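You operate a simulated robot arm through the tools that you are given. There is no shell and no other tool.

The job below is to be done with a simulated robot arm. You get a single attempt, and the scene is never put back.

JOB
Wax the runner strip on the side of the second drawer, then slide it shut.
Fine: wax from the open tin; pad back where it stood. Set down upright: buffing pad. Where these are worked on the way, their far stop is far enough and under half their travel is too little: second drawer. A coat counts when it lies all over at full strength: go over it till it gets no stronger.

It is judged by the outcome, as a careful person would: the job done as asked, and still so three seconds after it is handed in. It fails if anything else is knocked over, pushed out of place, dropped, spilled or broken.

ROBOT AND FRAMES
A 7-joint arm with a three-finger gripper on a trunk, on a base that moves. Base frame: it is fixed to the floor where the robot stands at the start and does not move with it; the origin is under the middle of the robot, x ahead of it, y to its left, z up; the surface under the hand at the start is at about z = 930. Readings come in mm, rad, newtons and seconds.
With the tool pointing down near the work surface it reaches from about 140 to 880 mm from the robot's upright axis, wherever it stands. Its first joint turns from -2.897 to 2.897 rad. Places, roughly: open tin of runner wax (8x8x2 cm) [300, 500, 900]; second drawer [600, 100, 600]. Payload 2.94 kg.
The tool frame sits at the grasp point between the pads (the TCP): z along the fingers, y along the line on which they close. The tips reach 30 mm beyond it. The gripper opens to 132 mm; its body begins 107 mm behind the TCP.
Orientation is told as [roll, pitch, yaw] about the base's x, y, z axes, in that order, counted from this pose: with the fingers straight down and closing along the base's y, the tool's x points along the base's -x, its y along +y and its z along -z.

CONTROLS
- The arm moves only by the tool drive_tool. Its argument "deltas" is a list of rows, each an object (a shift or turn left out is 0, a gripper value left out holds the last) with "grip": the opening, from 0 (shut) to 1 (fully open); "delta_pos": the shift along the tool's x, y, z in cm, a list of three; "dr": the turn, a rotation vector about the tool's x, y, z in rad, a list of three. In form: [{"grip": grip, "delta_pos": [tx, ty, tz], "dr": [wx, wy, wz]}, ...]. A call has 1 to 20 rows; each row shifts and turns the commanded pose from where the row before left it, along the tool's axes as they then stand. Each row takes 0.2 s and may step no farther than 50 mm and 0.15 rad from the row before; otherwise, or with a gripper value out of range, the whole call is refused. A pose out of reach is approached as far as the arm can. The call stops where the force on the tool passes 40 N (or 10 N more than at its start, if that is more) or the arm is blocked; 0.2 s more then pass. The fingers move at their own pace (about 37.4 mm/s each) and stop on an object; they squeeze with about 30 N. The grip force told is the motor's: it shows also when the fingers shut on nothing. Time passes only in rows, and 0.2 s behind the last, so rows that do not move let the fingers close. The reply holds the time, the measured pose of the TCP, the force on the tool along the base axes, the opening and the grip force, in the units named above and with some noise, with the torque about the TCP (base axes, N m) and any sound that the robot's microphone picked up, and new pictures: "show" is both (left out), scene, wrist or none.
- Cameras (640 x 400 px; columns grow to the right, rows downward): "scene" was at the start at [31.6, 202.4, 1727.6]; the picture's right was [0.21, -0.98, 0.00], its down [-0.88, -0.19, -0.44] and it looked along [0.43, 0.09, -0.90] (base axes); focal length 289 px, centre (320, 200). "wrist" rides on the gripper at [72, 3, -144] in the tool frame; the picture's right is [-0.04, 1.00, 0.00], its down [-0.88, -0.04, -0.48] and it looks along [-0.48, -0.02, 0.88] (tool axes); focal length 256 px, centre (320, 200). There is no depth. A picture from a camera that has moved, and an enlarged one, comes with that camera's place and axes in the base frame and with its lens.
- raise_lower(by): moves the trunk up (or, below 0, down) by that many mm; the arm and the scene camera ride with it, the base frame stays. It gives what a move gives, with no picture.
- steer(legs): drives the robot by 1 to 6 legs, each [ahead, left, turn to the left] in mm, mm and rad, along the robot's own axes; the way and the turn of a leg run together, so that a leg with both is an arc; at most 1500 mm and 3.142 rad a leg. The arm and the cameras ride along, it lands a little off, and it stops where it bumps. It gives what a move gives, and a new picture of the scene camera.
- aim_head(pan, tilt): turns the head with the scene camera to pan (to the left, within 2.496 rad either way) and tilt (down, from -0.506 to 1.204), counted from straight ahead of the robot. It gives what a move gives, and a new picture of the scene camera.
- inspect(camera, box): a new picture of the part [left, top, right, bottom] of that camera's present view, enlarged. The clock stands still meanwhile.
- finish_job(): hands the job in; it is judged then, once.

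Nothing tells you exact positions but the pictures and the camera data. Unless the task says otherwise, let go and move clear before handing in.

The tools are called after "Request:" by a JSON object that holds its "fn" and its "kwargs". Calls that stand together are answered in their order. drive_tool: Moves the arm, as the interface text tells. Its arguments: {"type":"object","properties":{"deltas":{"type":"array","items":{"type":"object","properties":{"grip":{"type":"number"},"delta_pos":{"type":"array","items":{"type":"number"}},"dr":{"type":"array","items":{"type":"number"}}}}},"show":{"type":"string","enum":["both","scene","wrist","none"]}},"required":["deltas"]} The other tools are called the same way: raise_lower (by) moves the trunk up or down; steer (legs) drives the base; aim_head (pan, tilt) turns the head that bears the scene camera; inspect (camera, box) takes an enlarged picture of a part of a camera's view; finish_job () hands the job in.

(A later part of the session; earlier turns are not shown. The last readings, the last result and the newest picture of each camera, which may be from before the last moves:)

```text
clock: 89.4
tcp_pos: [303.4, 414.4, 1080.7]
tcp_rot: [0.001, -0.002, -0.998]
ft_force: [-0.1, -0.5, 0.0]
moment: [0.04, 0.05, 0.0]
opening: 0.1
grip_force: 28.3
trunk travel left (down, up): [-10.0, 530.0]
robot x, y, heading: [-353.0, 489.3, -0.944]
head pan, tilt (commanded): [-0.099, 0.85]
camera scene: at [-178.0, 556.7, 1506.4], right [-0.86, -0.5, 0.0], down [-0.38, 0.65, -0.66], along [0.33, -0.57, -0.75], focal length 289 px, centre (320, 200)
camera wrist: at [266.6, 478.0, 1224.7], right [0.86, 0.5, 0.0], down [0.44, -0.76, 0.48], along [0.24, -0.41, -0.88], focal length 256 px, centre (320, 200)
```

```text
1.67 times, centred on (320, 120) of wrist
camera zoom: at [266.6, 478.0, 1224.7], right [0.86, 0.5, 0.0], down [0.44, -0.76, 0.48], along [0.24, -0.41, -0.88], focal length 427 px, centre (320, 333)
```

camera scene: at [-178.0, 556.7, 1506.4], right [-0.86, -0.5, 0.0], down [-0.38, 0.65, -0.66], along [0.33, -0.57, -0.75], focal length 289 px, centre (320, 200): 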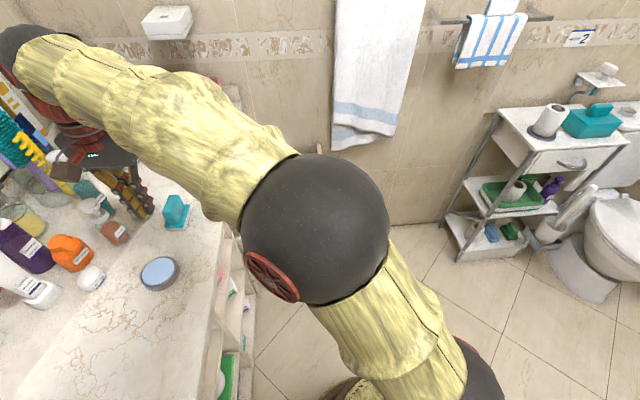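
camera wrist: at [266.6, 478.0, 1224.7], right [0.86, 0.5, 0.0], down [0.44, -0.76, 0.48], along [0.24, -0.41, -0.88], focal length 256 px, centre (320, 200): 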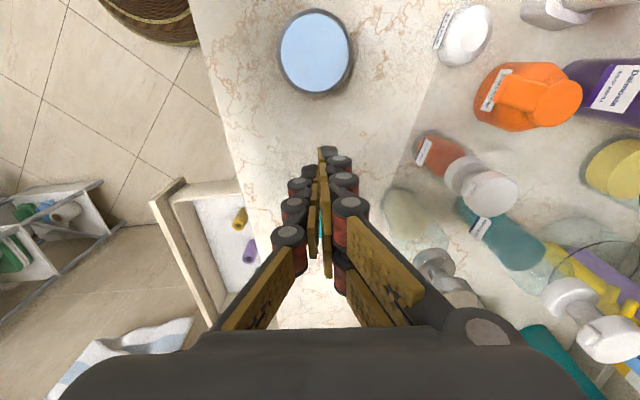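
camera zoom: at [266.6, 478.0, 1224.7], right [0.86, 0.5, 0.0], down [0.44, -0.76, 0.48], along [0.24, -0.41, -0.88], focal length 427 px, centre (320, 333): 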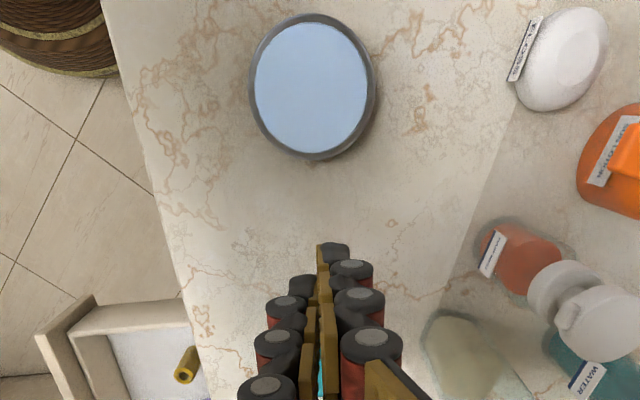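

The fingers slipped off the handle while lifting. The pad seems to be still standing in its place, and my grip was too shallow. I'll go back above it, check its pose, and grip deeper.

Request:
{"fn": "drive_tool", "kwargs": {"deltas": [{"grip": 0.42, "delta_pos": [-3, 0, 0]}, {"delta_pos": [-4.2, 0, 0]}, {"delta_pos": [0, 0, 2.0]}, {"delta_pos": [0, 0, 2.0]}, {"delta_pos": [0, 0, 2.0]}, {"delta_pos": [0, 0, 1.0]}], "show": "wrist"}}

Request:
{"fn": "inspect", "kwargs": {"camera": "wrist", "box": [240, 90, 400, 240]}}

Request:
{"fn": "inspect", "kwargs": {"camera": "scene", "box": [130, 170, 230, 250]}}

```text
clock: 90.8
tcp_pos: [344.0, 355.3, 1009.1]
tcp_rot: [-0.001, 0.0, -0.998]
ft_force: [-0.2, 1.3, -0.2]
moment: [0.01, -0.01, 0.02]
opening: 55.5
grip_force: 0.1
trunk travel left (down, up): [-10.0, 530.0]
robot x, y, heading: [-355.5, 490.5, -0.941]
head pan, tilt (commanded): [-0.099, 0.85]
camera wrist: at [307.1, 418.1, 1153.9], right [0.86, 0.5, 0.0], down [0.44, -0.76, 0.48], along [0.24, -0.41, -0.88], focal length 256 px, centre (320, 200)
```

wrist: 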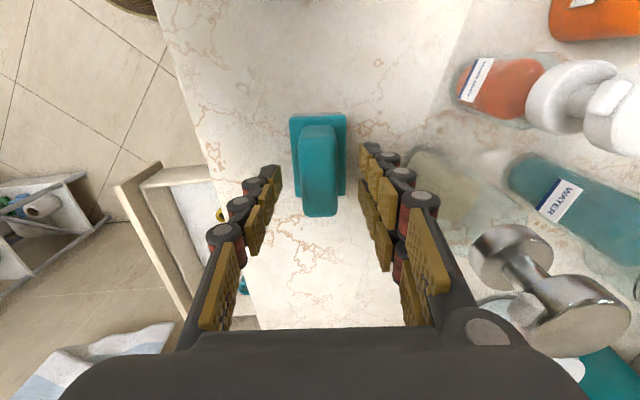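

```text
2.67 times, centred on (320, 165) of wrist
camera zoom: at [307.1, 418.1, 1153.9], right [0.86, 0.5, 0.0], down [0.44, -0.76, 0.48], along [0.24, -0.41, -0.88], focal length 683 px, centre (320, 293)
```

zoom: 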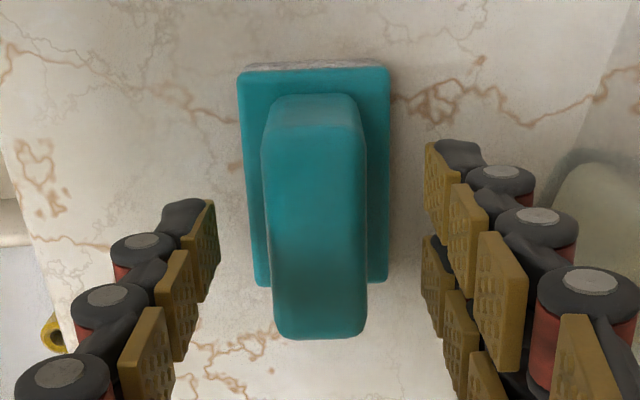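

```text
5.00 times, centred on (180, 210) of scene
camera zoom: at [-177.8, 557.0, 1506.3], right [-0.86, -0.5, 0.0], down [-0.38, 0.65, -0.66], along [0.33, -0.57, -0.75], focal length 1444 px, centre (1020, 150)
```

zoom: 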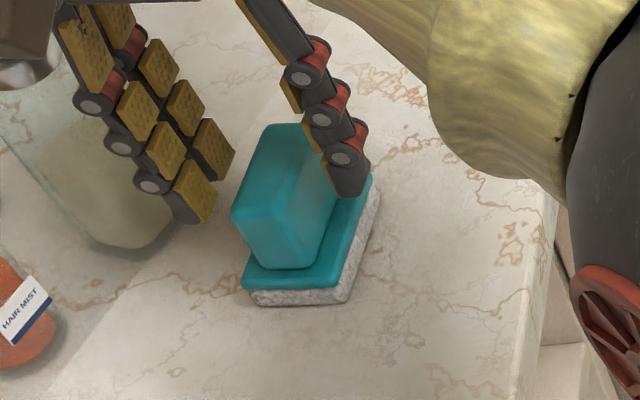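

The pad is upright in its spot. I'll go deeper this time, with the fingertips down close to the base plate.

Request:
{"fn": "drive_tool", "kwargs": {"deltas": [{"delta_pos": [0, 0, 1.5]}, {"delta_pos": [0, 0, 0.8]}, {"delta_pos": [0, 0, 0.5]}, {"delta_pos": [0, 0, 0.4]}, {}], "show": "none"}}

Request:
{"fn": "inspect", "kwargs": {"camera": "scene", "box": [130, 170, 230, 250]}}

```text
clock: 92.0
tcp_pos: [343.2, 354.6, 977.8]
tcp_rot: [0.0, 0.001, -0.999]
ft_force: [0.0, 0.1, 0.3]
moment: [0.0, -0.03, 0.01]
opening: 55.5
grip_force: 0.1
trunk travel left (down, up): [-10.0, 530.0]
robot x, y, heading: [-355.6, 486.6, -0.939]
head pan, tilt (commanded): [-0.099, 0.85]
```

```text
5.00 times, centred on (180, 210) of scene
camera zoom: at [-177.8, 557.0, 1506.3], right [-0.86, -0.5, 0.0], down [-0.38, 0.65, -0.66], along [0.33, -0.57, -0.75], focal length 1444 px, centre (1020, 150)
```

zoom: 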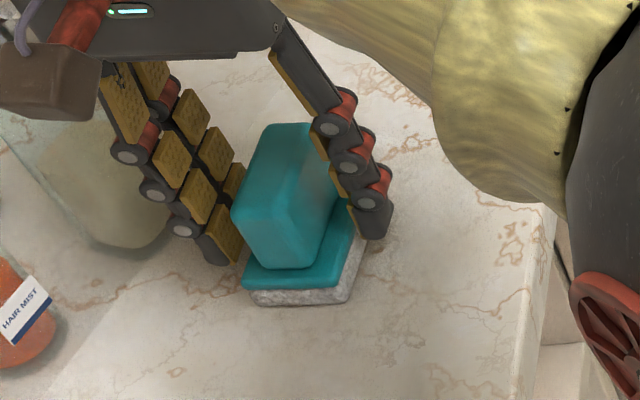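

Request:
{"fn": "drive_tool", "kwargs": {"deltas": [{"grip": 0.0}, {}, {}, {}, {}, {}], "show": "wrist"}}

Request:
{"fn": "inspect", "kwargs": {"camera": "scene", "box": [130, 170, 230, 250]}}

```text
clock: 93.4
tcp_pos: [342.0, 355.4, 977.3]
tcp_rot: [0.0, -0.001, -1.001]
ft_force: [0.4, 0.6, 0.6]
moment: [-0.02, 0.03, -0.01]
opening: 44.1
grip_force: 30.3
trunk travel left (down, up): [-10.0, 530.0]
robot x, y, heading: [-351.1, 490.2, -0.945]
head pan, tilt (commanded): [-0.099, 0.85]
camera wrist: at [306.6, 417.8, 1121.9], right [0.86, 0.5, 0.0], down [0.44, -0.76, 0.48], along [0.24, -0.41, -0.88], focal length 256 px, centre (320, 200)
```

wrist: 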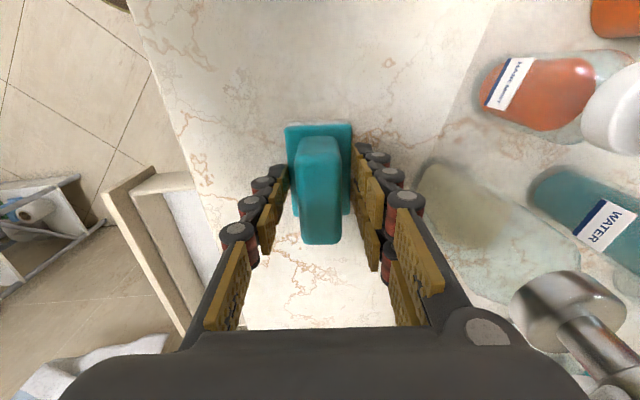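

```text
5.00 times, centred on (180, 210) of scene
camera zoom: at [-177.9, 557.0, 1506.3], right [-0.86, -0.5, 0.0], down [-0.38, 0.65, -0.66], along [0.33, -0.57, -0.75], focal length 1444 px, centre (1020, 150)
```

zoom: 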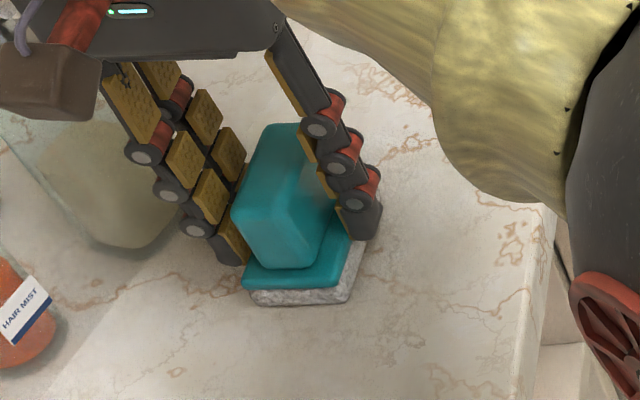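

The tips closed on the base plate (44 mm) rather than on the handle, so the plate top is above z≈948. I'll open, raise a bit, set the opening between handle and plate width, and descend until the tips rest on the plate.

Request:
{"fn": "drive_tool", "kwargs": {"deltas": [{"grip": 0.42}, {}, {}, {"delta_pos": [0, 0, -1.8]}, {"grip": 0.29}, {}, {}], "show": "wrist"}}

Request:
{"fn": "drive_tool", "kwargs": {"deltas": [{"delta_pos": [0, 0, 0.6]}, {"delta_pos": [0, 0, 0.2]}, {}, {}], "show": "none"}}

```text
clock: 95.0
tcp_pos: [343.1, 354.2, 995.2]
tcp_rot: [-0.002, 0.0, -1.0]
ft_force: [0.2, 1.6, 0.6]
moment: [-0.04, 0.03, 0.01]
opening: 38.3
grip_force: 0.0
trunk travel left (down, up): [-10.0, 530.0]
robot x, y, heading: [-352.8, 490.5, -0.946]
head pan, tilt (commanded): [-0.099, 0.85]
camera wrist: at [306.6, 417.7, 1139.2], right [0.86, 0.5, 0.0], down [0.44, -0.76, 0.48], along [0.24, -0.41, -0.88], focal length 256 px, centre (320, 200)
```

wrist: 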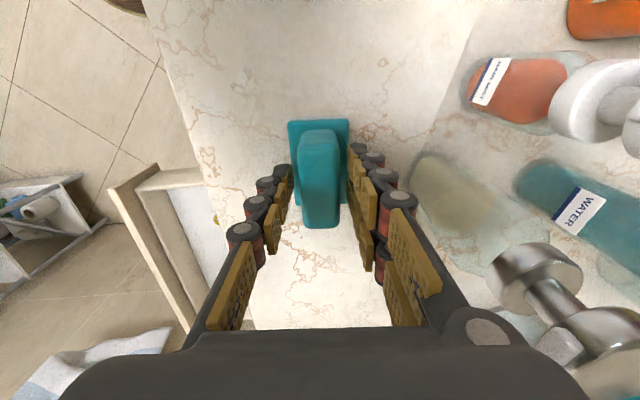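

```text
clock: 96.0
tcp_pos: [342.1, 356.0, 986.7]
tcp_rot: [0.0, 0.0, -1.0]
ft_force: [1.0, -0.2, -0.5]
moment: [-0.05, -0.01, -0.02]
opening: 38.2
grip_force: 0.1
trunk travel left (down, up): [-10.0, 530.0]
robot x, y, heading: [-355.9, 487.6, -0.938]
head pan, tilt (commanded): [-0.099, 0.85]
```

Request:
{"fn": "drive_tool", "kwargs": {"deltas": [{"delta_pos": [0, 0, 0.2]}, {}, {}], "show": "none"}}

Request:
{"fn": "drive_tool", "kwargs": {"deltas": [{"delta_pos": [0, 0, 0.2]}, {}, {}], "show": "none"}}

Request:
{"fn": "drive_tool", "kwargs": {"deltas": [{"delta_pos": [0, 0, 0.2]}, {}, {}], "show": "none"}}

```text
clock: 96.8
tcp_pos: [342.8, 354.6, 985.4]
tcp_rot: [0.0, -0.001, -0.999]
ft_force: [0.8, 0.1, 0.1]
moment: [-0.01, -0.03, -0.02]
opening: 38.3
grip_force: 0.1
trunk travel left (down, up): [-10.0, 530.0]
robot x, y, heading: [-357.3, 490.5, -0.944]
head pan, tilt (commanded): [-0.099, 0.85]
```

```text
clock: 97.6
tcp_pos: [344.1, 356.6, 982.8]
tcp_rot: [0.0, 0.0, -0.998]
ft_force: [-1.0, 0.1, -0.4]
moment: [-0.01, -0.03, -0.03]
opening: 38.4
grip_force: 0.0
trunk travel left (down, up): [-10.0, 530.0]
robot x, y, heading: [-352.1, 491.5, -0.943]
head pan, tilt (commanded): [-0.099, 0.85]
```

```text
clock: 98.4
tcp_pos: [343.6, 356.4, 982.2]
tcp_rot: [0.001, -0.001, -0.998]
ft_force: [0.9, 0.0, 4.7]
moment: [-0.02, -0.02, 0.01]
opening: 38.2
grip_force: 0.1
trunk travel left (down, up): [-10.0, 530.0]
robot x, y, heading: [-353.6, 487.8, -0.944]
head pan, tilt (commanded): [-0.099, 0.85]
```

The tips touched the plate at TCP z≈982. I'll back off 1 mm and close on the handle's foot.

Request:
{"fn": "drive_tool", "kwargs": {"deltas": [{"delta_pos": [0, 0, -0.15]}, {"grip": 0.0}, {}, {}, {}, {}, {}], "show": "none"}}

Request:
{"fn": "inspect", "kwargs": {"camera": "scene", "box": [130, 170, 230, 250]}}

Request:
{"fn": "inspect", "kwargs": {"camera": "wrist", "box": [240, 90, 400, 240]}}

```text
clock: 100.0
tcp_pos: [342.8, 356.0, 981.6]
tcp_rot: [0.001, -0.001, -0.998]
ft_force: [-0.9, -0.5, -0.7]
moment: [-0.03, -0.01, 0.0]
opening: 25.1
grip_force: 30.3
trunk travel left (down, up): [-10.0, 530.0]
robot x, y, heading: [-353.4, 488.5, -0.947]
head pan, tilt (commanded): [-0.099, 0.85]
```

```text
5.00 times, centred on (180, 210) of scene
camera zoom: at [-177.8, 557.0, 1506.3], right [-0.86, -0.5, 0.0], down [-0.38, 0.65, -0.66], along [0.33, -0.57, -0.75], focal length 1444 px, centre (1020, 150)
```

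zoom: 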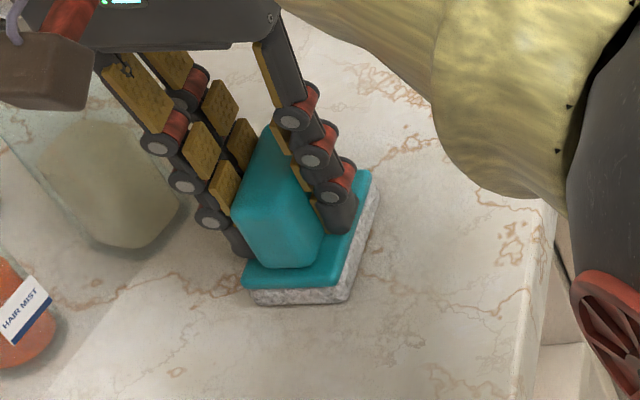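

```text
2.67 times, centred on (320, 165) of wrist
camera zoom: at [306.4, 417.9, 1127.4], right [0.86, 0.5, 0.0], down [0.44, -0.76, 0.48], along [0.24, -0.41, -0.88], focal length 683 px, centre (320, 293)
```

zoom: 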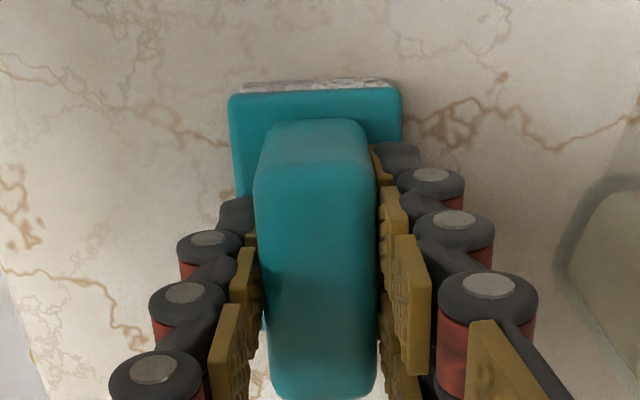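

The grip looks solid now, with the tips at the foot of the handle. I'll lift slowly and watch the opening.

Request:
{"fn": "drive_tool", "kwargs": {"deltas": [{"delta_pos": [0, 0, -0.3]}, {"delta_pos": [0, 0, -0.4]}, {"delta_pos": [0, 0, -0.6]}, {"delta_pos": [0, 0, -0.8]}, {}], "show": "none"}}

Request:
{"fn": "inspect", "kwargs": {"camera": "scene", "box": [130, 170, 230, 250]}}

```text
clock: 101.2
tcp_pos: [342.3, 355.7, 1003.8]
tcp_rot: [0.0, -0.001, -0.998]
ft_force: [0.4, -0.6, -0.3]
moment: [0.01, -0.01, -0.04]
opening: 25.0
grip_force: 30.1
trunk travel left (down, up): [-10.0, 530.0]
robot x, y, heading: [-353.6, 491.8, -0.947]
head pan, tilt (commanded): [-0.099, 0.85]
```

```text
5.00 times, centred on (180, 210) of scene
camera zoom: at [-177.9, 557.0, 1506.3], right [-0.86, -0.5, 0.0], down [-0.38, 0.65, -0.66], along [0.33, -0.57, -0.75], focal length 1444 px, centre (1020, 150)
```

zoom: 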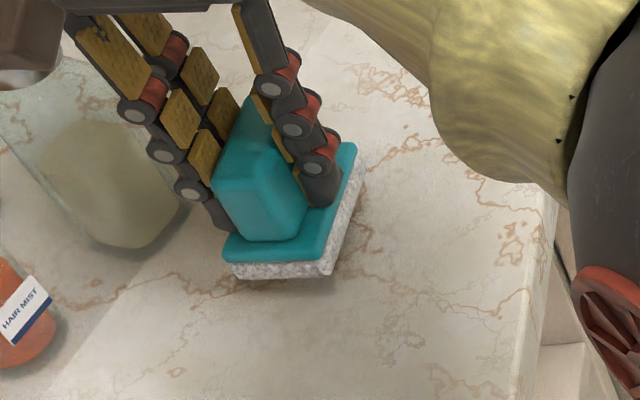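

The pad is held and lifted. The tin's centre works out to about [262, 480], so I'll rise and carry the pad over it.

Request:
{"fn": "drive_tool", "kwargs": {"deltas": [{"delta_pos": [0, 0, -1.5]}, {"delta_pos": [0, 0, -2]}, {"delta_pos": [0, 0, -2]}, {"delta_pos": [2, 0, 0]}, {"delta_pos": [3, 0, 0]}, {"delta_pos": [3, 0, 0]}, {"delta_pos": [3, 0, 0]}, {"delta_pos": [2.8, 0, 0]}, {"delta_pos": [1, 0, 0]}, {}]}}

Request:
{"fn": "inspect", "kwargs": {"camera": "scene", "box": [100, 190, 220, 310]}}

```text
clock: 103.4
tcp_pos: [263.0, 481.4, 1058.2]
tcp_rot: [0.0, -0.001, -1.0]
ft_force: [-0.7, -0.1, -0.5]
moment: [0.01, 0.03, -0.01]
opening: 25.3
grip_force: 29.9
trunk travel left (down, up): [-10.0, 530.0]
robot x, y, heading: [-349.8, 488.5, -0.941]
head pan, tilt (commanded): [-0.099, 0.85]
camera scene: at [-177.9, 557.1, 1506.3], right [-0.86, -0.5, 0.0], down [-0.38, 0.65, -0.66], along [0.33, -0.57, -0.75], focal length 289 px, centre (320, 200)
camera wrist: at [225.9, 542.9, 1203.1], right [0.86, 0.5, 0.0], down [0.44, -0.76, 0.48], along [0.24, -0.41, -0.88], focal length 256 px, centre (320, 200)
```

scene: 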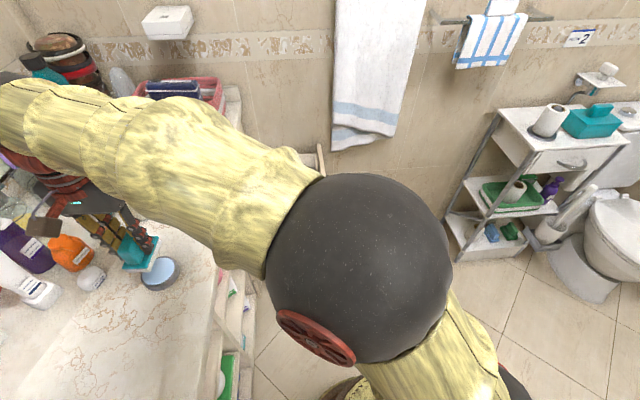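
wrist: 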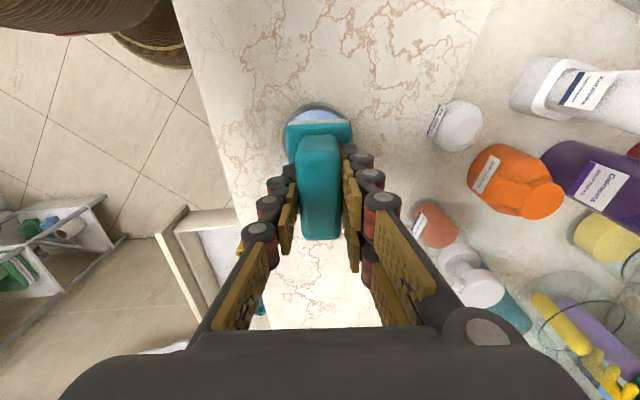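

```text
3.33 times, centred on (160, 250) of scene
camera zoom: at [-177.9, 557.1, 1506.3], right [-0.86, -0.5, 0.0], down [-0.38, 0.65, -0.66], along [0.33, -0.57, -0.75], focal length 962 px, centre (853, 33)
```

zoom: 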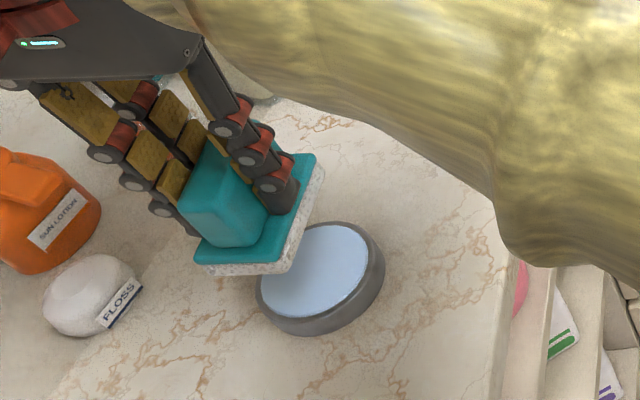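

The pad is over the wax. I'll descend to just above it, then make contact in small steps.

Request:
{"fn": "drive_tool", "kwargs": {"deltas": [{"delta_pos": [0, 0, 2]}, {"delta_pos": [0, 0, 2]}, {"delta_pos": [0, 0, 1.0]}, {"delta_pos": [0, 0, 0.3]}, {"delta_pos": [0, 0, 0.2]}, {}], "show": "none"}}

Request:
{"fn": "drive_tool", "kwargs": {"deltas": [{"delta_pos": [0, 0, 0.15]}, {}, {}], "show": "none"}}

Request:
{"fn": "inspect", "kwargs": {"camera": "scene", "box": [100, 190, 220, 310]}}

```text
clock: 104.8
tcp_pos: [262.2, 480.8, 1004.3]
tcp_rot: [0.0, -0.001, -1.0]
ft_force: [1.1, 0.4, -1.0]
moment: [0.01, -0.01, -0.02]
opening: 24.9
grip_force: 30.4
trunk travel left (down, up): [-10.0, 530.0]
robot x, y, heading: [-355.5, 487.9, -0.947]
head pan, tilt (commanded): [-0.099, 0.85]
```

```text
clock: 105.6
tcp_pos: [263.3, 479.4, 1002.3]
tcp_rot: [0.0, 0.001, -0.998]
ft_force: [0.9, -0.2, -0.4]
moment: [0.01, 0.01, 0.0]
opening: 25.2
grip_force: 29.8
trunk travel left (down, up): [-10.0, 530.0]
robot x, y, heading: [-354.7, 489.3, -0.942]
head pan, tilt (commanded): [-0.099, 0.85]
```

```text
3.33 times, centred on (160, 250) of scene
camera zoom: at [-177.9, 557.1, 1506.3], right [-0.86, -0.5, 0.0], down [-0.38, 0.65, -0.66], along [0.33, -0.57, -0.75], focal length 962 px, centre (853, 33)
```

zoom: 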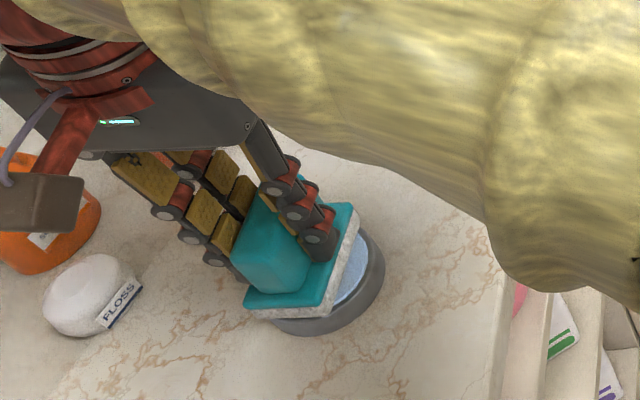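

Request:
{"fn": "drive_tool", "kwargs": {"deltas": [{"delta_pos": [0, 0, 0.15]}, {}, {}], "show": "none"}}

Request:
{"fn": "drive_tool", "kwargs": {"deltas": [{"delta_pos": [0, 0, 0.15]}, {}, {}], "show": "none"}}

Request:
{"fn": "drive_tool", "kwargs": {"deltas": [{"delta_pos": [0, 0, 0.15]}, {}, {}], "show": "none"}}

```text
clock: 106.4
tcp_pos: [262.0, 480.2, 1002.3]
tcp_rot: [0.003, -0.002, -0.998]
ft_force: [-0.7, 0.4, 10.1]
moment: [0.13, 0.12, -0.01]
opening: 25.2
grip_force: 30.0
trunk travel left (down, up): [-10.0, 530.0]
robot x, y, heading: [-357.8, 488.6, -0.938]
head pan, tilt (commanded): [-0.099, 0.85]
```

```text
clock: 107.2
tcp_pos: [262.6, 480.2, 1001.7]
tcp_rot: [0.004, -0.004, -0.998]
ft_force: [-0.3, -1.8, 23.3]
moment: [0.18, 0.1, 0.0]
opening: 25.3
grip_force: 30.1
trunk travel left (down, up): [-10.0, 530.0]
robot x, y, heading: [-354.1, 486.8, -0.945]
head pan, tilt (commanded): [-0.099, 0.85]
```

```text
clock: 108.0
tcp_pos: [262.9, 480.4, 1000.1]
tcp_rot: [0.008, -0.004, -0.999]
ft_force: [4.2, -1.5, 40.3]
moment: [0.18, -0.14, 0.01]
opening: 25.3
grip_force: 30.4
trunk travel left (down, up): [-10.0, 530.0]
robot x, y, heading: [-355.7, 488.0, -0.941]
head pan, tilt (commanded): [-0.099, 0.85]
```

The pad has contact with the wax. I'll lift off and look at the wax surface and the pad.

Request:
{"fn": "drive_tool", "kwargs": {"deltas": [{"delta_pos": [0, 0, -0.3]}, {"delta_pos": [0, 0, -0.5]}, {"delta_pos": [0, 0, -2]}, {"delta_pos": [0, 0, -3]}, {"delta_pos": [0, 0, -3]}, {}]}}

Request:
{"fn": "inspect", "kwargs": {"camera": "scene", "box": [100, 190, 220, 310]}}

```text
clock: 109.4
tcp_pos: [262.8, 478.9, 1084.6]
tcp_rot: [-0.001, -0.001, -0.998]
ft_force: [0.1, 0.0, -0.6]
moment: [-0.01, -0.01, -0.01]
opening: 24.9
grip_force: 30.8
trunk travel left (down, up): [-10.0, 530.0]
robot x, y, heading: [-355.7, 488.5, -0.941]
head pan, tilt (commanded): [-0.099, 0.85]
camera scene: at [-178.1, 557.1, 1506.3], right [-0.86, -0.5, 0.0], down [-0.38, 0.65, -0.66], along [0.33, -0.57, -0.75], focal length 289 px, centre (320, 200)
camera wrist: at [226.2, 542.5, 1229.4], right [0.86, 0.5, 0.0], down [0.44, -0.76, 0.48], along [0.24, -0.41, -0.88], focal length 256 px, centre (320, 200)
```

scene: 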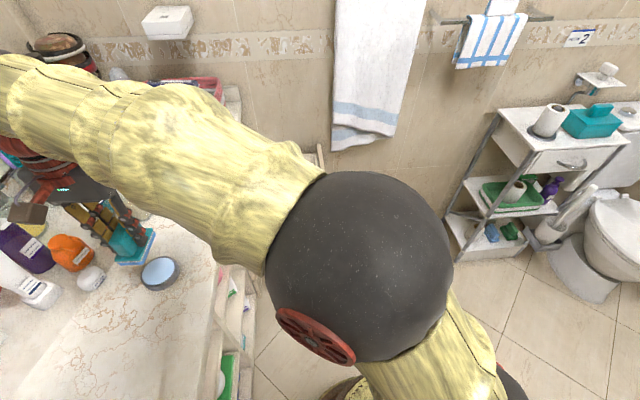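
wrist: 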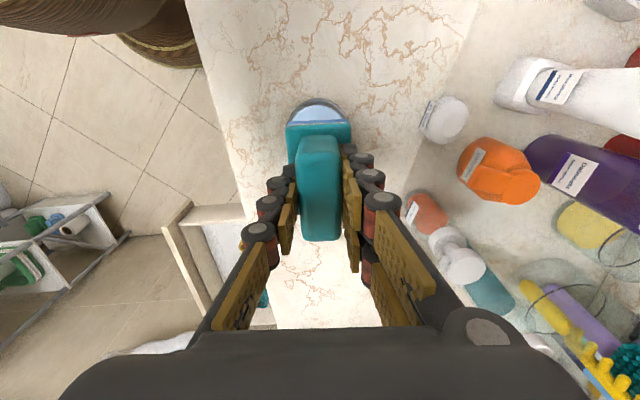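

```text
3.33 times, centred on (160, 250) of scene
camera zoom: at [-178.1, 557.1, 1506.3], right [-0.86, -0.5, 0.0], down [-0.38, 0.65, -0.66], along [0.33, -0.57, -0.75], focal length 962 px, centre (853, 33)
```

zoom: 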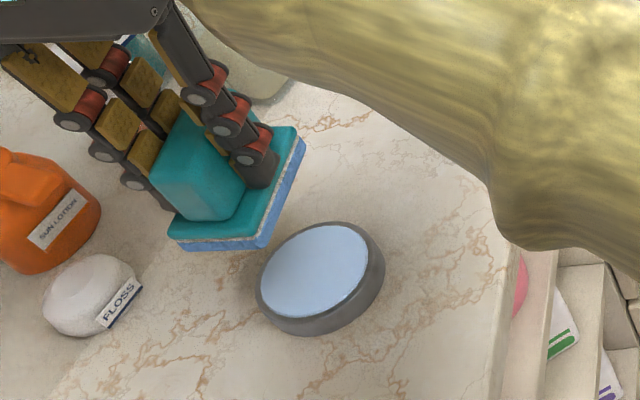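

The pad's underside is now blue with wax and the tin hasn't moved. Next I'll retract off the counter, lower in front of the open shelf, and turn the pad to face the drawer's side.

Request:
{"fn": "drive_tool", "kwargs": {"deltas": [{"dr": [0, 0, -0.057]}, {"delta_pos": [0.8, -3, 0]}, {"delta_pos": [1.2, -5, 0]}, {"delta_pos": [1.2, -4.8, 0]}, {"delta_pos": [1.2, -4.8, 0]}, {"delta_pos": [1.2, -4.8, 0]}, {"delta_pos": [1.2, -4.0, 0]}, {"delta_pos": [0.5, -3.0, 0]}, {"delta_pos": [0, 0, 3.5]}, {"delta_pos": [0, 0, 4.5]}, {"delta_pos": [0, 0, 4.5]}, {"delta_pos": [0, 0, 4.5]}, {"delta_pos": [0, 0, 4.5]}, {"delta_pos": [0, 0, 4.5]}, {"delta_pos": [0, 0, 4.5]}, {"delta_pos": [0, 0, 3]}]}}

```text
refused: row 3 steps farther than a row can; nothing moved
```

Request:
{"fn": "drive_tool", "kwargs": {"deltas": [{"dr": [0, 0, -0.057]}, {"delta_pos": [0.8, -3, 0]}, {"delta_pos": [1.2, -4.6, 0]}, {"delta_pos": [1.2, -4.6, 0]}, {"delta_pos": [1.2, -4.6, 0]}, {"delta_pos": [1.2, -4.6, 0]}, {"delta_pos": [1.2, -4.6, 0]}, {"delta_pos": [0.5, -3.5, 0]}, {"delta_pos": [0, 0, 3.5]}, {"delta_pos": [0, 0, 4.5]}, {"delta_pos": [0, 0, 4.5]}, {"delta_pos": [0, 0, 4.5]}, {"delta_pos": [0, 0, 4.5]}, {"delta_pos": [0, 0, 4.5]}, {"delta_pos": [0, 0, 4.5]}, {"delta_pos": [0, 0, 3]}]}}

```text
clock: 112.8
tcp_pos: [-17.9, 365.2, 751.1]
tcp_rot: [0.003, -0.002, -0.942]
ft_force: [0.4, 0.1, -0.7]
moment: [-0.02, -0.01, -0.02]
opening: 25.1
grip_force: 29.8
trunk travel left (down, up): [-10.0, 530.0]
robot x, y, heading: [-357.3, 488.1, -0.944]
head pan, tilt (commanded): [-0.099, 0.85]
camera scene: at [-178.3, 557.1, 1506.4], right [-0.86, -0.5, 0.0], down [-0.38, 0.65, -0.66], along [0.33, -0.57, -0.75], focal length 289 px, centre (320, 200)
camera wrist: at [-57.8, 425.1, 895.9], right [0.83, 0.55, 0.0], down [0.49, -0.73, 0.48], along [0.27, -0.4, -0.88], focal length 256 px, centre (320, 200)
```

scene: 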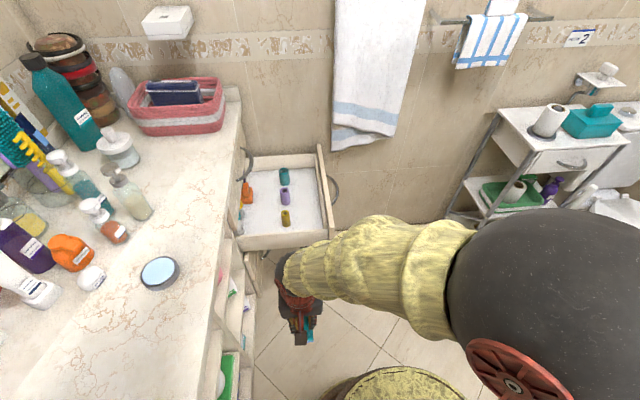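
wrist: 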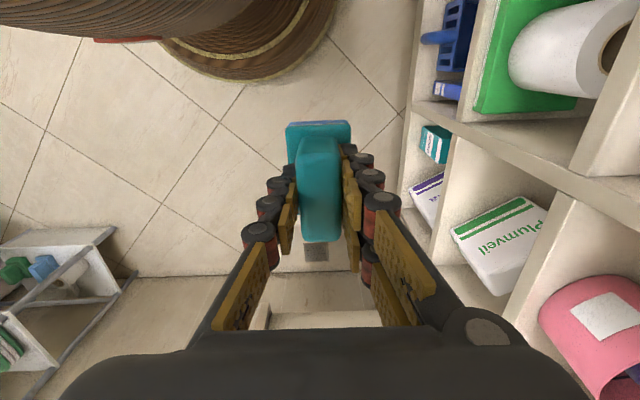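

I'll move closer to the drawer first so the wrist keeps clear of the robot's body, then pitch the tool horizontal.

Request:
{"fn": "drive_tool", "kwargs": {"deltas": [{"delta_pos": [-4.5, 0, 0]}, {"delta_pos": [-4.5, 0, 0]}, {"delta_pos": [-4.5, 0, 0]}, {"delta_pos": [-3.5, 0, 0]}, {"dr": [0, -0.15, 0]}, {"dr": [0, -0.15, 0]}, {"dr": [0, -0.15, 0]}, {"dr": [0, -0.15, 0]}, {"dr": [0, -0.15, 0]}, {"dr": [0, -0.15, 0]}]}}

```text
clock: 115.0
tcp_pos: [82.4, 228.0, 750.9]
tcp_rot: [0.005, -0.903, -0.945]
ft_force: [0.3, -0.2, -0.2]
moment: [0.02, 0.0, -0.01]
opening: 25.0
grip_force: 30.4
trunk travel left (down, up): [-10.0, 530.0]
robot x, y, heading: [-354.0, 490.1, -0.944]
head pan, tilt (commanded): [-0.099, 0.85]
camera scene: at [-178.3, 557.0, 1506.4], right [-0.86, -0.5, 0.0], down [-0.38, 0.65, -0.66], along [0.33, -0.57, -0.75], focal length 289 px, centre (320, 200)
camera wrist: at [-8.2, 357.1, 784.5], right [0.82, 0.57, 0.04], down [0.07, -0.16, 0.98], along [0.56, -0.81, -0.17], focal length 256 px, centre (320, 200)
```

scene: 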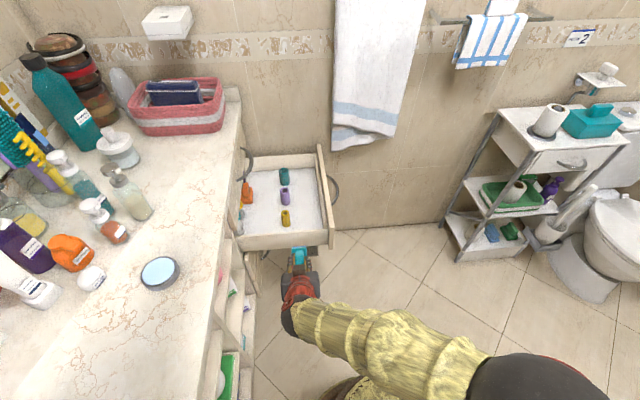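
wrist: 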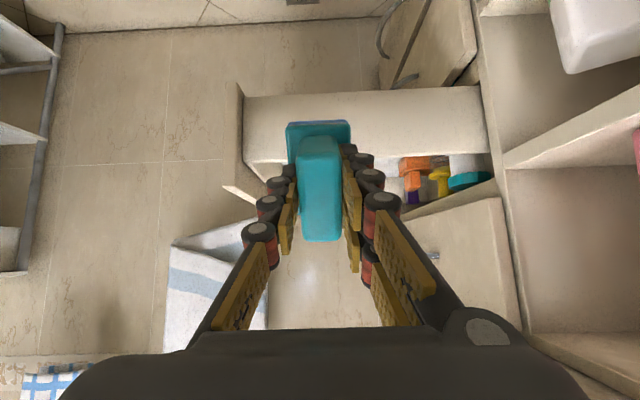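

Request:
{"fn": "drive_tool", "kwargs": {"deltas": [{"dr": [0, -0.15, 0]}, {"dr": [0, -0.15, 0]}, {"dr": [0, -0.15, 0]}, {"dr": [0, -0.15, 0]}, {"dr": [0, -0.068, 0]}, {"delta_pos": [2.5, 0, 0]}, {"delta_pos": [3, 0, 0]}, {"delta_pos": [3, 0, 0]}, {"delta_pos": [2.0, 0, 0]}, {}]}}

```text
clock: 117.2
tcp_pos: [144.1, 237.2, 705.6]
tcp_rot: [-0.938, -1.563, -0.006]
ft_force: [-0.6, -0.1, -0.6]
moment: [0.02, 0.0, -0.01]
opening: 25.1
grip_force: 30.5
out of reach, approached as far as the arm can: row 5, 6, 7, 8, 9
trunk travel left (down, up): [-10.0, 530.0]
robot x, y, heading: [-355.3, 489.0, -0.94]
head pan, tilt (commanded): [-0.099, 0.85]
camera scene: at [-177.9, 557.0, 1506.3], right [-0.86, -0.5, 0.0], down [-0.38, 0.65, -0.66], along [0.33, -0.57, -0.75], focal length 289 px, centre (320, 200)
camera wrist: at [62.0, 355.2, 635.3], right [0.81, 0.58, 0.04], down [-0.3, 0.36, 0.88], along [0.5, -0.73, 0.47], focal length 256 px, centre (320, 200)
```

scene: 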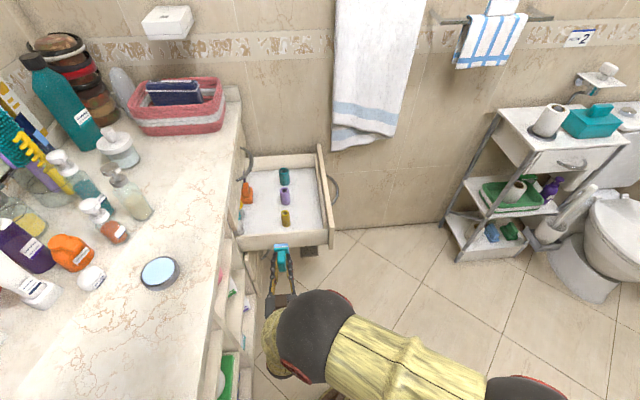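
wrist: 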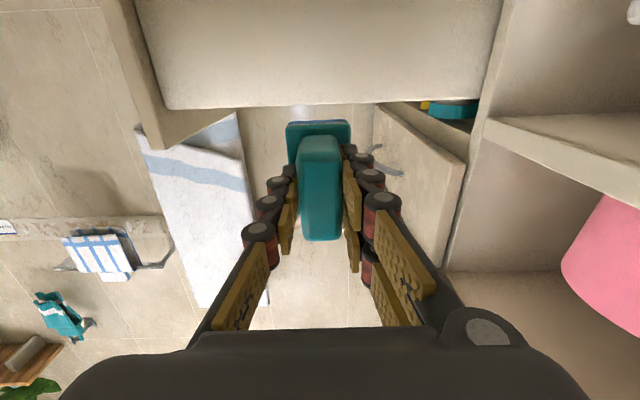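

The full-horizontal pose is out of reach because the robot stands too close to the drawer. I'll back the base away from it so the wrist has room.

Request:
{"fn": "steer", "kwargs": {"legs": [[-180, 0, 0]]}}

Request:
{"fn": "drive_tool", "kwargs": {"deltas": [{}], "show": "none"}}

```text
clock: 118.7
tcp_pos: [37.8, 382.3, 704.9]
tcp_rot: [-0.924, -1.562, -0.023]
ft_force: [0.3, -0.8, -1.1]
moment: [0.0, 0.02, -0.03]
opening: 25.2
grip_force: 30.0
trunk travel left (down, up): [-10.0, 530.0]
robot x, y, heading: [-460.8, 634.6, -0.946]
head pan, tilt (commanded): [-0.099, 0.85]
camera scene: at [-284.1, 703.4, 1506.3], right [-0.86, -0.5, 0.0], down [-0.38, 0.65, -0.66], along [0.33, -0.57, -0.75], focal length 289 px, centre (320, 200)
```

scene: 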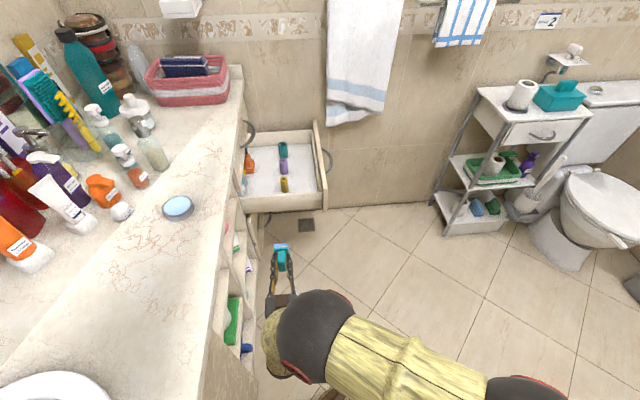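

```text
clock: 119.1
tcp_pos: [36.1, 382.0, 705.7]
tcp_rot: [-0.931, -1.561, -0.019]
ft_force: [0.7, 0.2, -1.2]
moment: [0.0, 0.0, -0.01]
opening: 25.4
grip_force: 30.3
trunk travel left (down, up): [-10.0, 530.0]
robot x, y, heading: [-462.9, 639.5, -0.95]
head pan, tilt (commanded): [-0.099, 0.85]
```

Request:
{"fn": "drive_tool", "kwargs": {"deltas": [{"delta_pos": [0, 0, 3]}, {"delta_pos": [0, 0, 3]}, {"delta_pos": [0, 0, 3]}, {"delta_pos": [0, 0, 3]}], "show": "wrist"}}

```text
clock: 120.1
tcp_pos: [107.1, 285.4, 706.2]
tcp_rot: [-0.956, -1.559, 0.009]
ft_force: [-0.4, 0.3, -0.6]
moment: [0.05, 0.02, 0.0]
opening: 25.1
grip_force: 29.7
trunk travel left (down, up): [-10.0, 530.0]
robot x, y, heading: [-459.7, 641.7, -0.947]
head pan, tilt (commanded): [-0.099, 0.85]
camera wrist: at [25.0, 404.3, 635.7], right [0.81, 0.58, 0.04], down [-0.3, 0.36, 0.88], along [0.5, -0.73, 0.47], focal length 256 px, centre (320, 200)
```

wrist: 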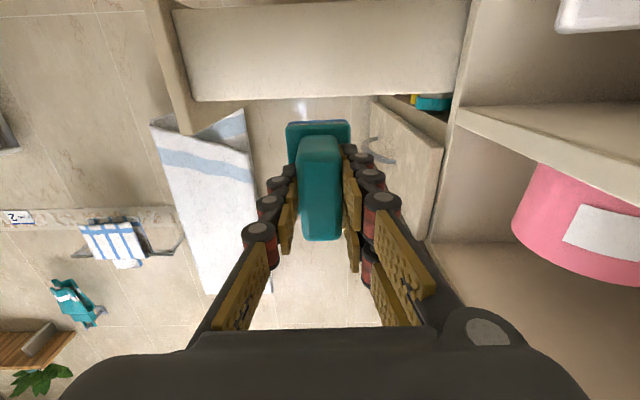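

The pose tracks well from here, with the tool pointing straight at the side panel. I'll lower to the panel's mid-height and approach.

Request:
{"fn": "drive_tool", "kwargs": {"deltas": [{"delta_pos": [3.5, 0, 0]}, {"delta_pos": [3.4, 0, 0]}, {"delta_pos": [0, 0, 3]}, {"delta_pos": [0, 0, 3]}, {"delta_pos": [0, 0, 2]}, {"delta_pos": [0, 0, 1.5]}, {}]}}

Request:
{"fn": "inspect", "kwargs": {"camera": "scene", "box": [220, 170, 350, 270]}}

```text
clock: 121.7
tcp_pos: [161.9, 207.6, 634.8]
tcp_rot: [-0.905, -1.561, -0.045]
ft_force: [0.4, 0.3, 0.0]
moment: [0.0, 0.0, 0.01]
opening: 24.9
grip_force: 30.3
trunk travel left (down, up): [-10.0, 530.0]
robot x, y, heading: [-461.5, 635.4, -0.947]
head pan, tilt (commanded): [-0.099, 0.85]
camera scene: at [-284.1, 703.5, 1506.3], right [-0.86, -0.5, 0.0], down [-0.38, 0.65, -0.66], along [0.33, -0.57, -0.75], focal length 289 px, centre (320, 200)
camera wrist: at [79.9, 326.3, 564.9], right [0.81, 0.58, 0.04], down [-0.3, 0.36, 0.88], along [0.5, -0.73, 0.47], focal length 256 px, centre (320, 200)
```

scene: 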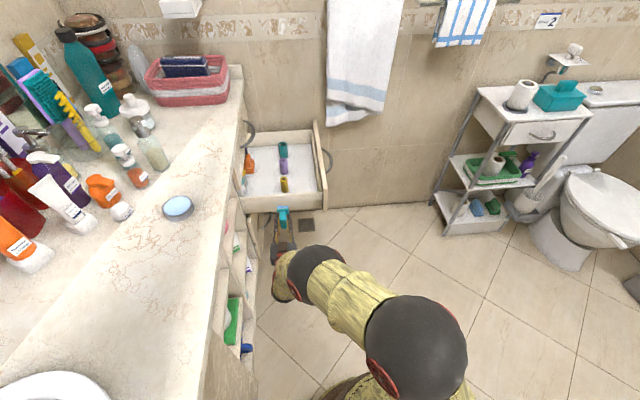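
wrist: 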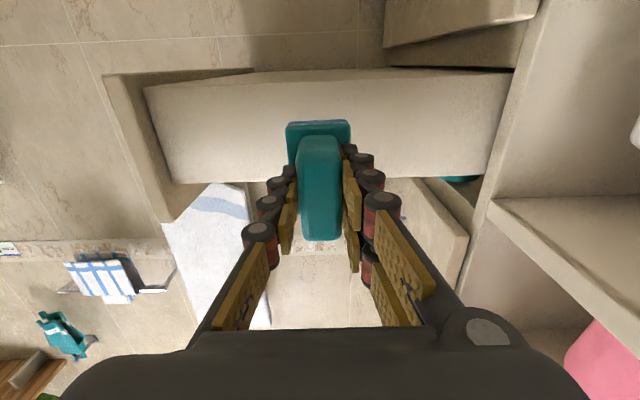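

```text
4.00 times, centred on (285, 220) of scene
camera zoom: at [-284.1, 703.5, 1506.3], right [-0.86, -0.5, 0.0], down [-0.38, 0.65, -0.66], along [0.33, -0.57, -0.75], focal length 1155 px, centre (460, 120)
```

zoom: 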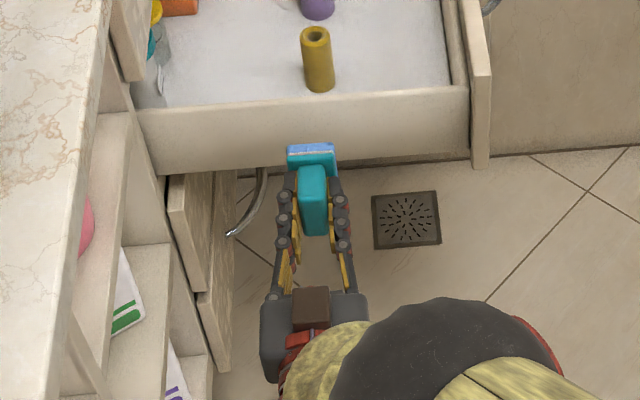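

Request:
{"fn": "drive_tool", "kwargs": {"deltas": [{"delta_pos": [0, 0, 1.0]}, {"delta_pos": [0, 0, 0.4]}, {"delta_pos": [0, 0, 0.2]}, {}], "show": "none"}}

Request:
{"fn": "drive_tool", "kwargs": {"deltas": [{"delta_pos": [0, 0, 0.25]}, {}, {}], "show": "none"}}

Request:
{"fn": "drive_tool", "kwargs": {"deltas": [{"delta_pos": [0, 0, 0.25]}, {}, {}], "show": "none"}}

```text
clock: 122.7
tcp_pos: [171.0, 194.6, 635.5]
tcp_rot: [-0.927, -1.558, -0.022]
ft_force: [0.2, 0.4, -1.5]
moment: [-0.03, 0.04, -0.01]
opening: 25.4
grip_force: 29.0
trunk travel left (down, up): [-10.0, 530.0]
robot x, y, heading: [-462.1, 638.5, -0.949]
head pan, tilt (commanded): [-0.099, 0.85]
```

```text
clock: 123.5
tcp_pos: [171.9, 192.5, 635.6]
tcp_rot: [-0.926, -1.561, -0.02]
ft_force: [0.3, 0.5, -0.9]
moment: [-0.01, 0.01, -0.03]
opening: 25.3
grip_force: 29.5
trunk travel left (down, up): [-10.0, 530.0]
robot x, y, heading: [-461.0, 639.2, -0.945]
head pan, tilt (commanded): [-0.099, 0.85]
```

```text
clock: 124.3
tcp_pos: [174.2, 190.1, 634.9]
tcp_rot: [-0.928, -1.563, -0.02]
ft_force: [-0.6, -0.6, -1.1]
moment: [0.02, 0.02, 0.01]
opening: 24.6
grip_force: 30.2
trunk travel left (down, up): [-10.0, 530.0]
robot x, y, heading: [-458.9, 640.2, -0.945]
head pan, tilt (commanded): [-0.099, 0.85]
```

Request:
{"fn": "drive_tool", "kwargs": {"deltas": [{"delta_pos": [0, 0, 0.2]}, {}, {}], "show": "none"}}

Request:
{"fn": "drive_tool", "kwargs": {"deltas": [{"delta_pos": [0, 0, 0.2]}, {}, {}], "show": "none"}}

Request:
{"fn": "drive_tool", "kwargs": {"deltas": [{"delta_pos": [0, 0, 0.2]}, {}, {}], "show": "none"}}

Request:
{"fn": "inspect", "kwargs": {"camera": "scene", "box": [240, 185, 340, 245]}}

```text
clock: 125.1
tcp_pos: [174.6, 188.6, 635.9]
tcp_rot: [-0.925, -1.559, -0.022]
ft_force: [0.5, 0.3, 0.5]
moment: [-0.01, 0.01, 0.0]
opening: 25.5
grip_force: 30.6
trunk travel left (down, up): [-10.0, 530.0]
robot x, y, heading: [-460.4, 639.2, -0.942]
head pan, tilt (commanded): [-0.099, 0.85]
```

```text
clock: 125.9
tcp_pos: [175.4, 188.0, 635.0]
tcp_rot: [-0.919, -1.559, -0.03]
ft_force: [0.2, 1.3, -0.7]
moment: [0.0, 0.0, 0.01]
opening: 25.3
grip_force: 30.0
trunk travel left (down, up): [-10.0, 530.0]
robot x, y, heading: [-462.0, 636.1, -0.945]
head pan, tilt (commanded): [-0.099, 0.85]
```

```text
clock: 126.7
tcp_pos: [177.0, 186.6, 634.9]
tcp_rot: [-0.918, -1.56, -0.032]
ft_force: [0.3, -0.1, -1.0]
moment: [0.04, 0.0, 0.02]
opening: 25.0
grip_force: 30.7
trunk travel left (down, up): [-10.0, 530.0]
robot x, y, heading: [-461.1, 637.5, -0.946]
head pan, tilt (commanded): [-0.099, 0.85]
```

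```text
6.40 times, centred on (290, 215) of scene
camera zoom: at [-284.1, 703.5, 1506.3], right [-0.86, -0.5, 0.0], down [-0.38, 0.65, -0.66], along [0.33, -0.57, -0.75], focal length 1848 px, centre (512, 104)
```

zoom: 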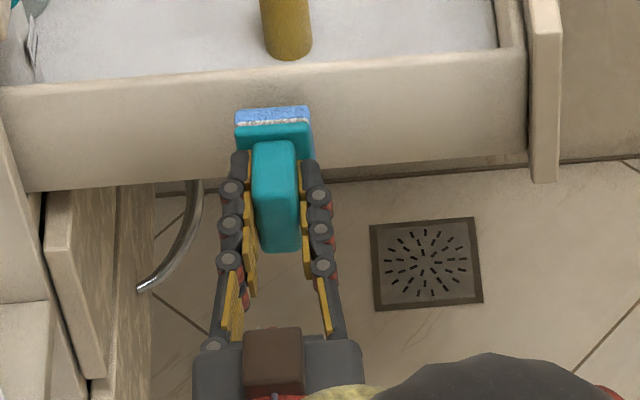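

Request:
{"fn": "drive_tool", "kwargs": {"deltas": [{"delta_pos": [0, 0, 0.3]}, {}, {}], "show": "none"}}

Request:
{"fn": "drive_tool", "kwargs": {"deltas": [{"delta_pos": [0, 0, 0.2]}, {}, {}], "show": "none"}}

Request:
{"fn": "drive_tool", "kwargs": {"deltas": [{"delta_pos": [0, 0, 0.2]}, {}, {}], "show": "none"}}

Request:
{"fn": "drive_tool", "kwargs": {"deltas": [{"delta_pos": [0, 0, 0.2]}, {}, {}], "show": "none"}}

```text
clock: 127.5
tcp_pos: [177.4, 182.4, 634.2]
tcp_rot: [-0.92, -1.56, -0.027]
ft_force: [0.5, 0.1, -0.5]
moment: [0.0, 0.02, -0.02]
opening: 24.9
grip_force: 30.6
trunk travel left (down, up): [-10.0, 530.0]
robot x, y, heading: [-462.3, 636.7, -0.949]
head pan, tilt (commanded): [-0.099, 0.85]
```

```text
clock: 128.3
tcp_pos: [180.8, 181.9, 635.6]
tcp_rot: [-0.926, -1.562, -0.023]
ft_force: [-1.2, -0.4, -0.7]
moment: [0.01, 0.02, 0.01]
opening: 25.2
grip_force: 29.9
trunk travel left (down, up): [-10.0, 530.0]
robot x, y, heading: [-462.4, 635.1, -0.948]
head pan, tilt (commanded): [-0.099, 0.85]
```

```text
clock: 129.1
tcp_pos: [181.6, 179.5, 635.0]
tcp_rot: [-0.927, -1.562, -0.021]
ft_force: [0.3, 0.1, -0.1]
moment: [0.03, 0.01, 0.01]
opening: 25.1
grip_force: 29.8
trunk travel left (down, up): [-10.0, 530.0]
robot x, y, heading: [-465.0, 633.9, -0.947]
head pan, tilt (commanded): [-0.099, 0.85]
```

```text
clock: 129.9
tcp_pos: [183.7, 178.3, 635.0]
tcp_rot: [-0.924, -1.561, -0.025]
ft_force: [-0.1, -0.1, -0.2]
moment: [-0.01, 0.0, -0.01]
opening: 24.9
grip_force: 29.9
trunk travel left (down, up): [-10.0, 530.0]
robot x, y, heading: [-462.4, 639.9, -0.948]
head pan, tilt (commanded): [-0.099, 0.85]
```

Request:
{"fn": "inspect", "kwargs": {"camera": "scene", "box": [240, 185, 340, 245]}}

Request:
{"fn": "inspect", "kwargs": {"camera": "wrist", "box": [240, 80, 400, 200]}}

```text
6.40 times, centred on (290, 215) of scene
camera zoom: at [-284.1, 703.5, 1506.3], right [-0.86, -0.5, 0.0], down [-0.38, 0.65, -0.66], along [0.33, -0.57, -0.75], focal length 1848 px, centre (512, 104)
```

zoom: 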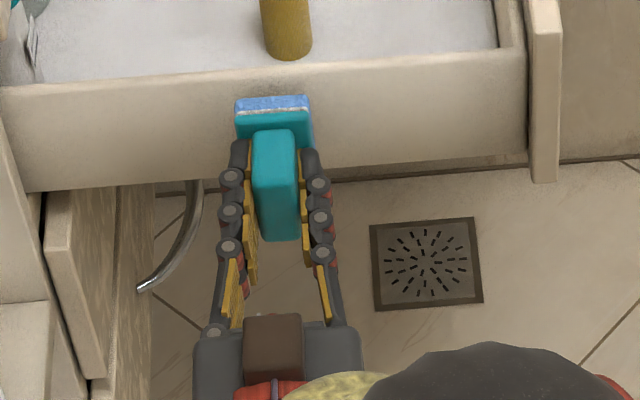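

```text
3.33 times, centred on (320, 140) of wrist
camera zoom: at [100.8, 297.2, 564.9], right [0.81, 0.58, 0.04], down [-0.3, 0.36, 0.88], along [0.5, -0.73, 0.47], focal length 853 px, centre (320, 400)
```

zoom: 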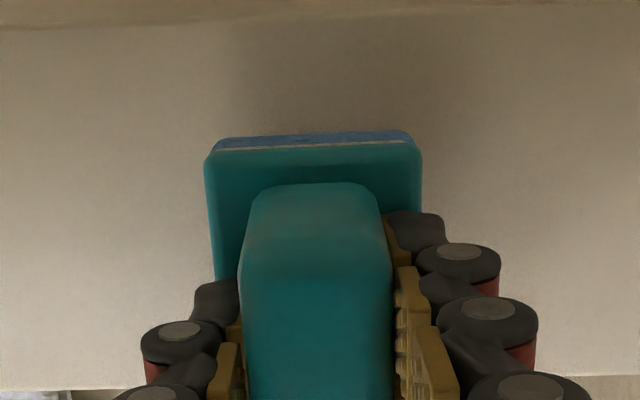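

Request:
{"fn": "drive_tool", "kwargs": {"deltas": [{"delta_pos": [0, 0, 0.3]}, {}, {}], "show": "none"}}

Request:
{"fn": "drive_tool", "kwargs": {"deltas": [{"delta_pos": [0, 0, 0.2]}, {}, {}], "show": "none"}}

Request:
{"fn": "drive_tool", "kwargs": {"deltas": [{"delta_pos": [0, 0, 0.2]}, {}, {}], "show": "none"}}

```text
clock: 130.7
tcp_pos: [183.3, 176.4, 635.1]
tcp_rot: [-0.924, -1.56, -0.024]
ft_force: [0.6, -0.3, 0.3]
moment: [-0.02, -0.01, 0.01]
opening: 24.8
grip_force: 29.8
trunk travel left (down, up): [-10.0, 530.0]
robot x, y, heading: [-461.7, 638.8, -0.944]
head pan, tilt (commanded): [-0.099, 0.85]
```

```text
clock: 131.5
tcp_pos: [185.5, 173.7, 634.7]
tcp_rot: [-0.928, -1.559, -0.021]
ft_force: [-0.4, 0.1, -0.3]
moment: [-0.01, 0.02, -0.02]
opening: 25.1
grip_force: 29.8
trunk travel left (down, up): [-10.0, 530.0]
robot x, y, heading: [-459.5, 637.0, -0.944]
head pan, tilt (commanded): [-0.099, 0.85]
```

```text
clock: 132.3
tcp_pos: [186.6, 172.7, 634.3]
tcp_rot: [-0.928, -1.561, -0.022]
ft_force: [0.2, 0.4, -1.0]
moment: [0.0, -0.02, -0.02]
opening: 24.9
grip_force: 29.9
trunk travel left (down, up): [-10.0, 530.0]
robot x, y, heading: [-462.8, 637.1, -0.94]
head pan, tilt (commanded): [-0.099, 0.85]
```

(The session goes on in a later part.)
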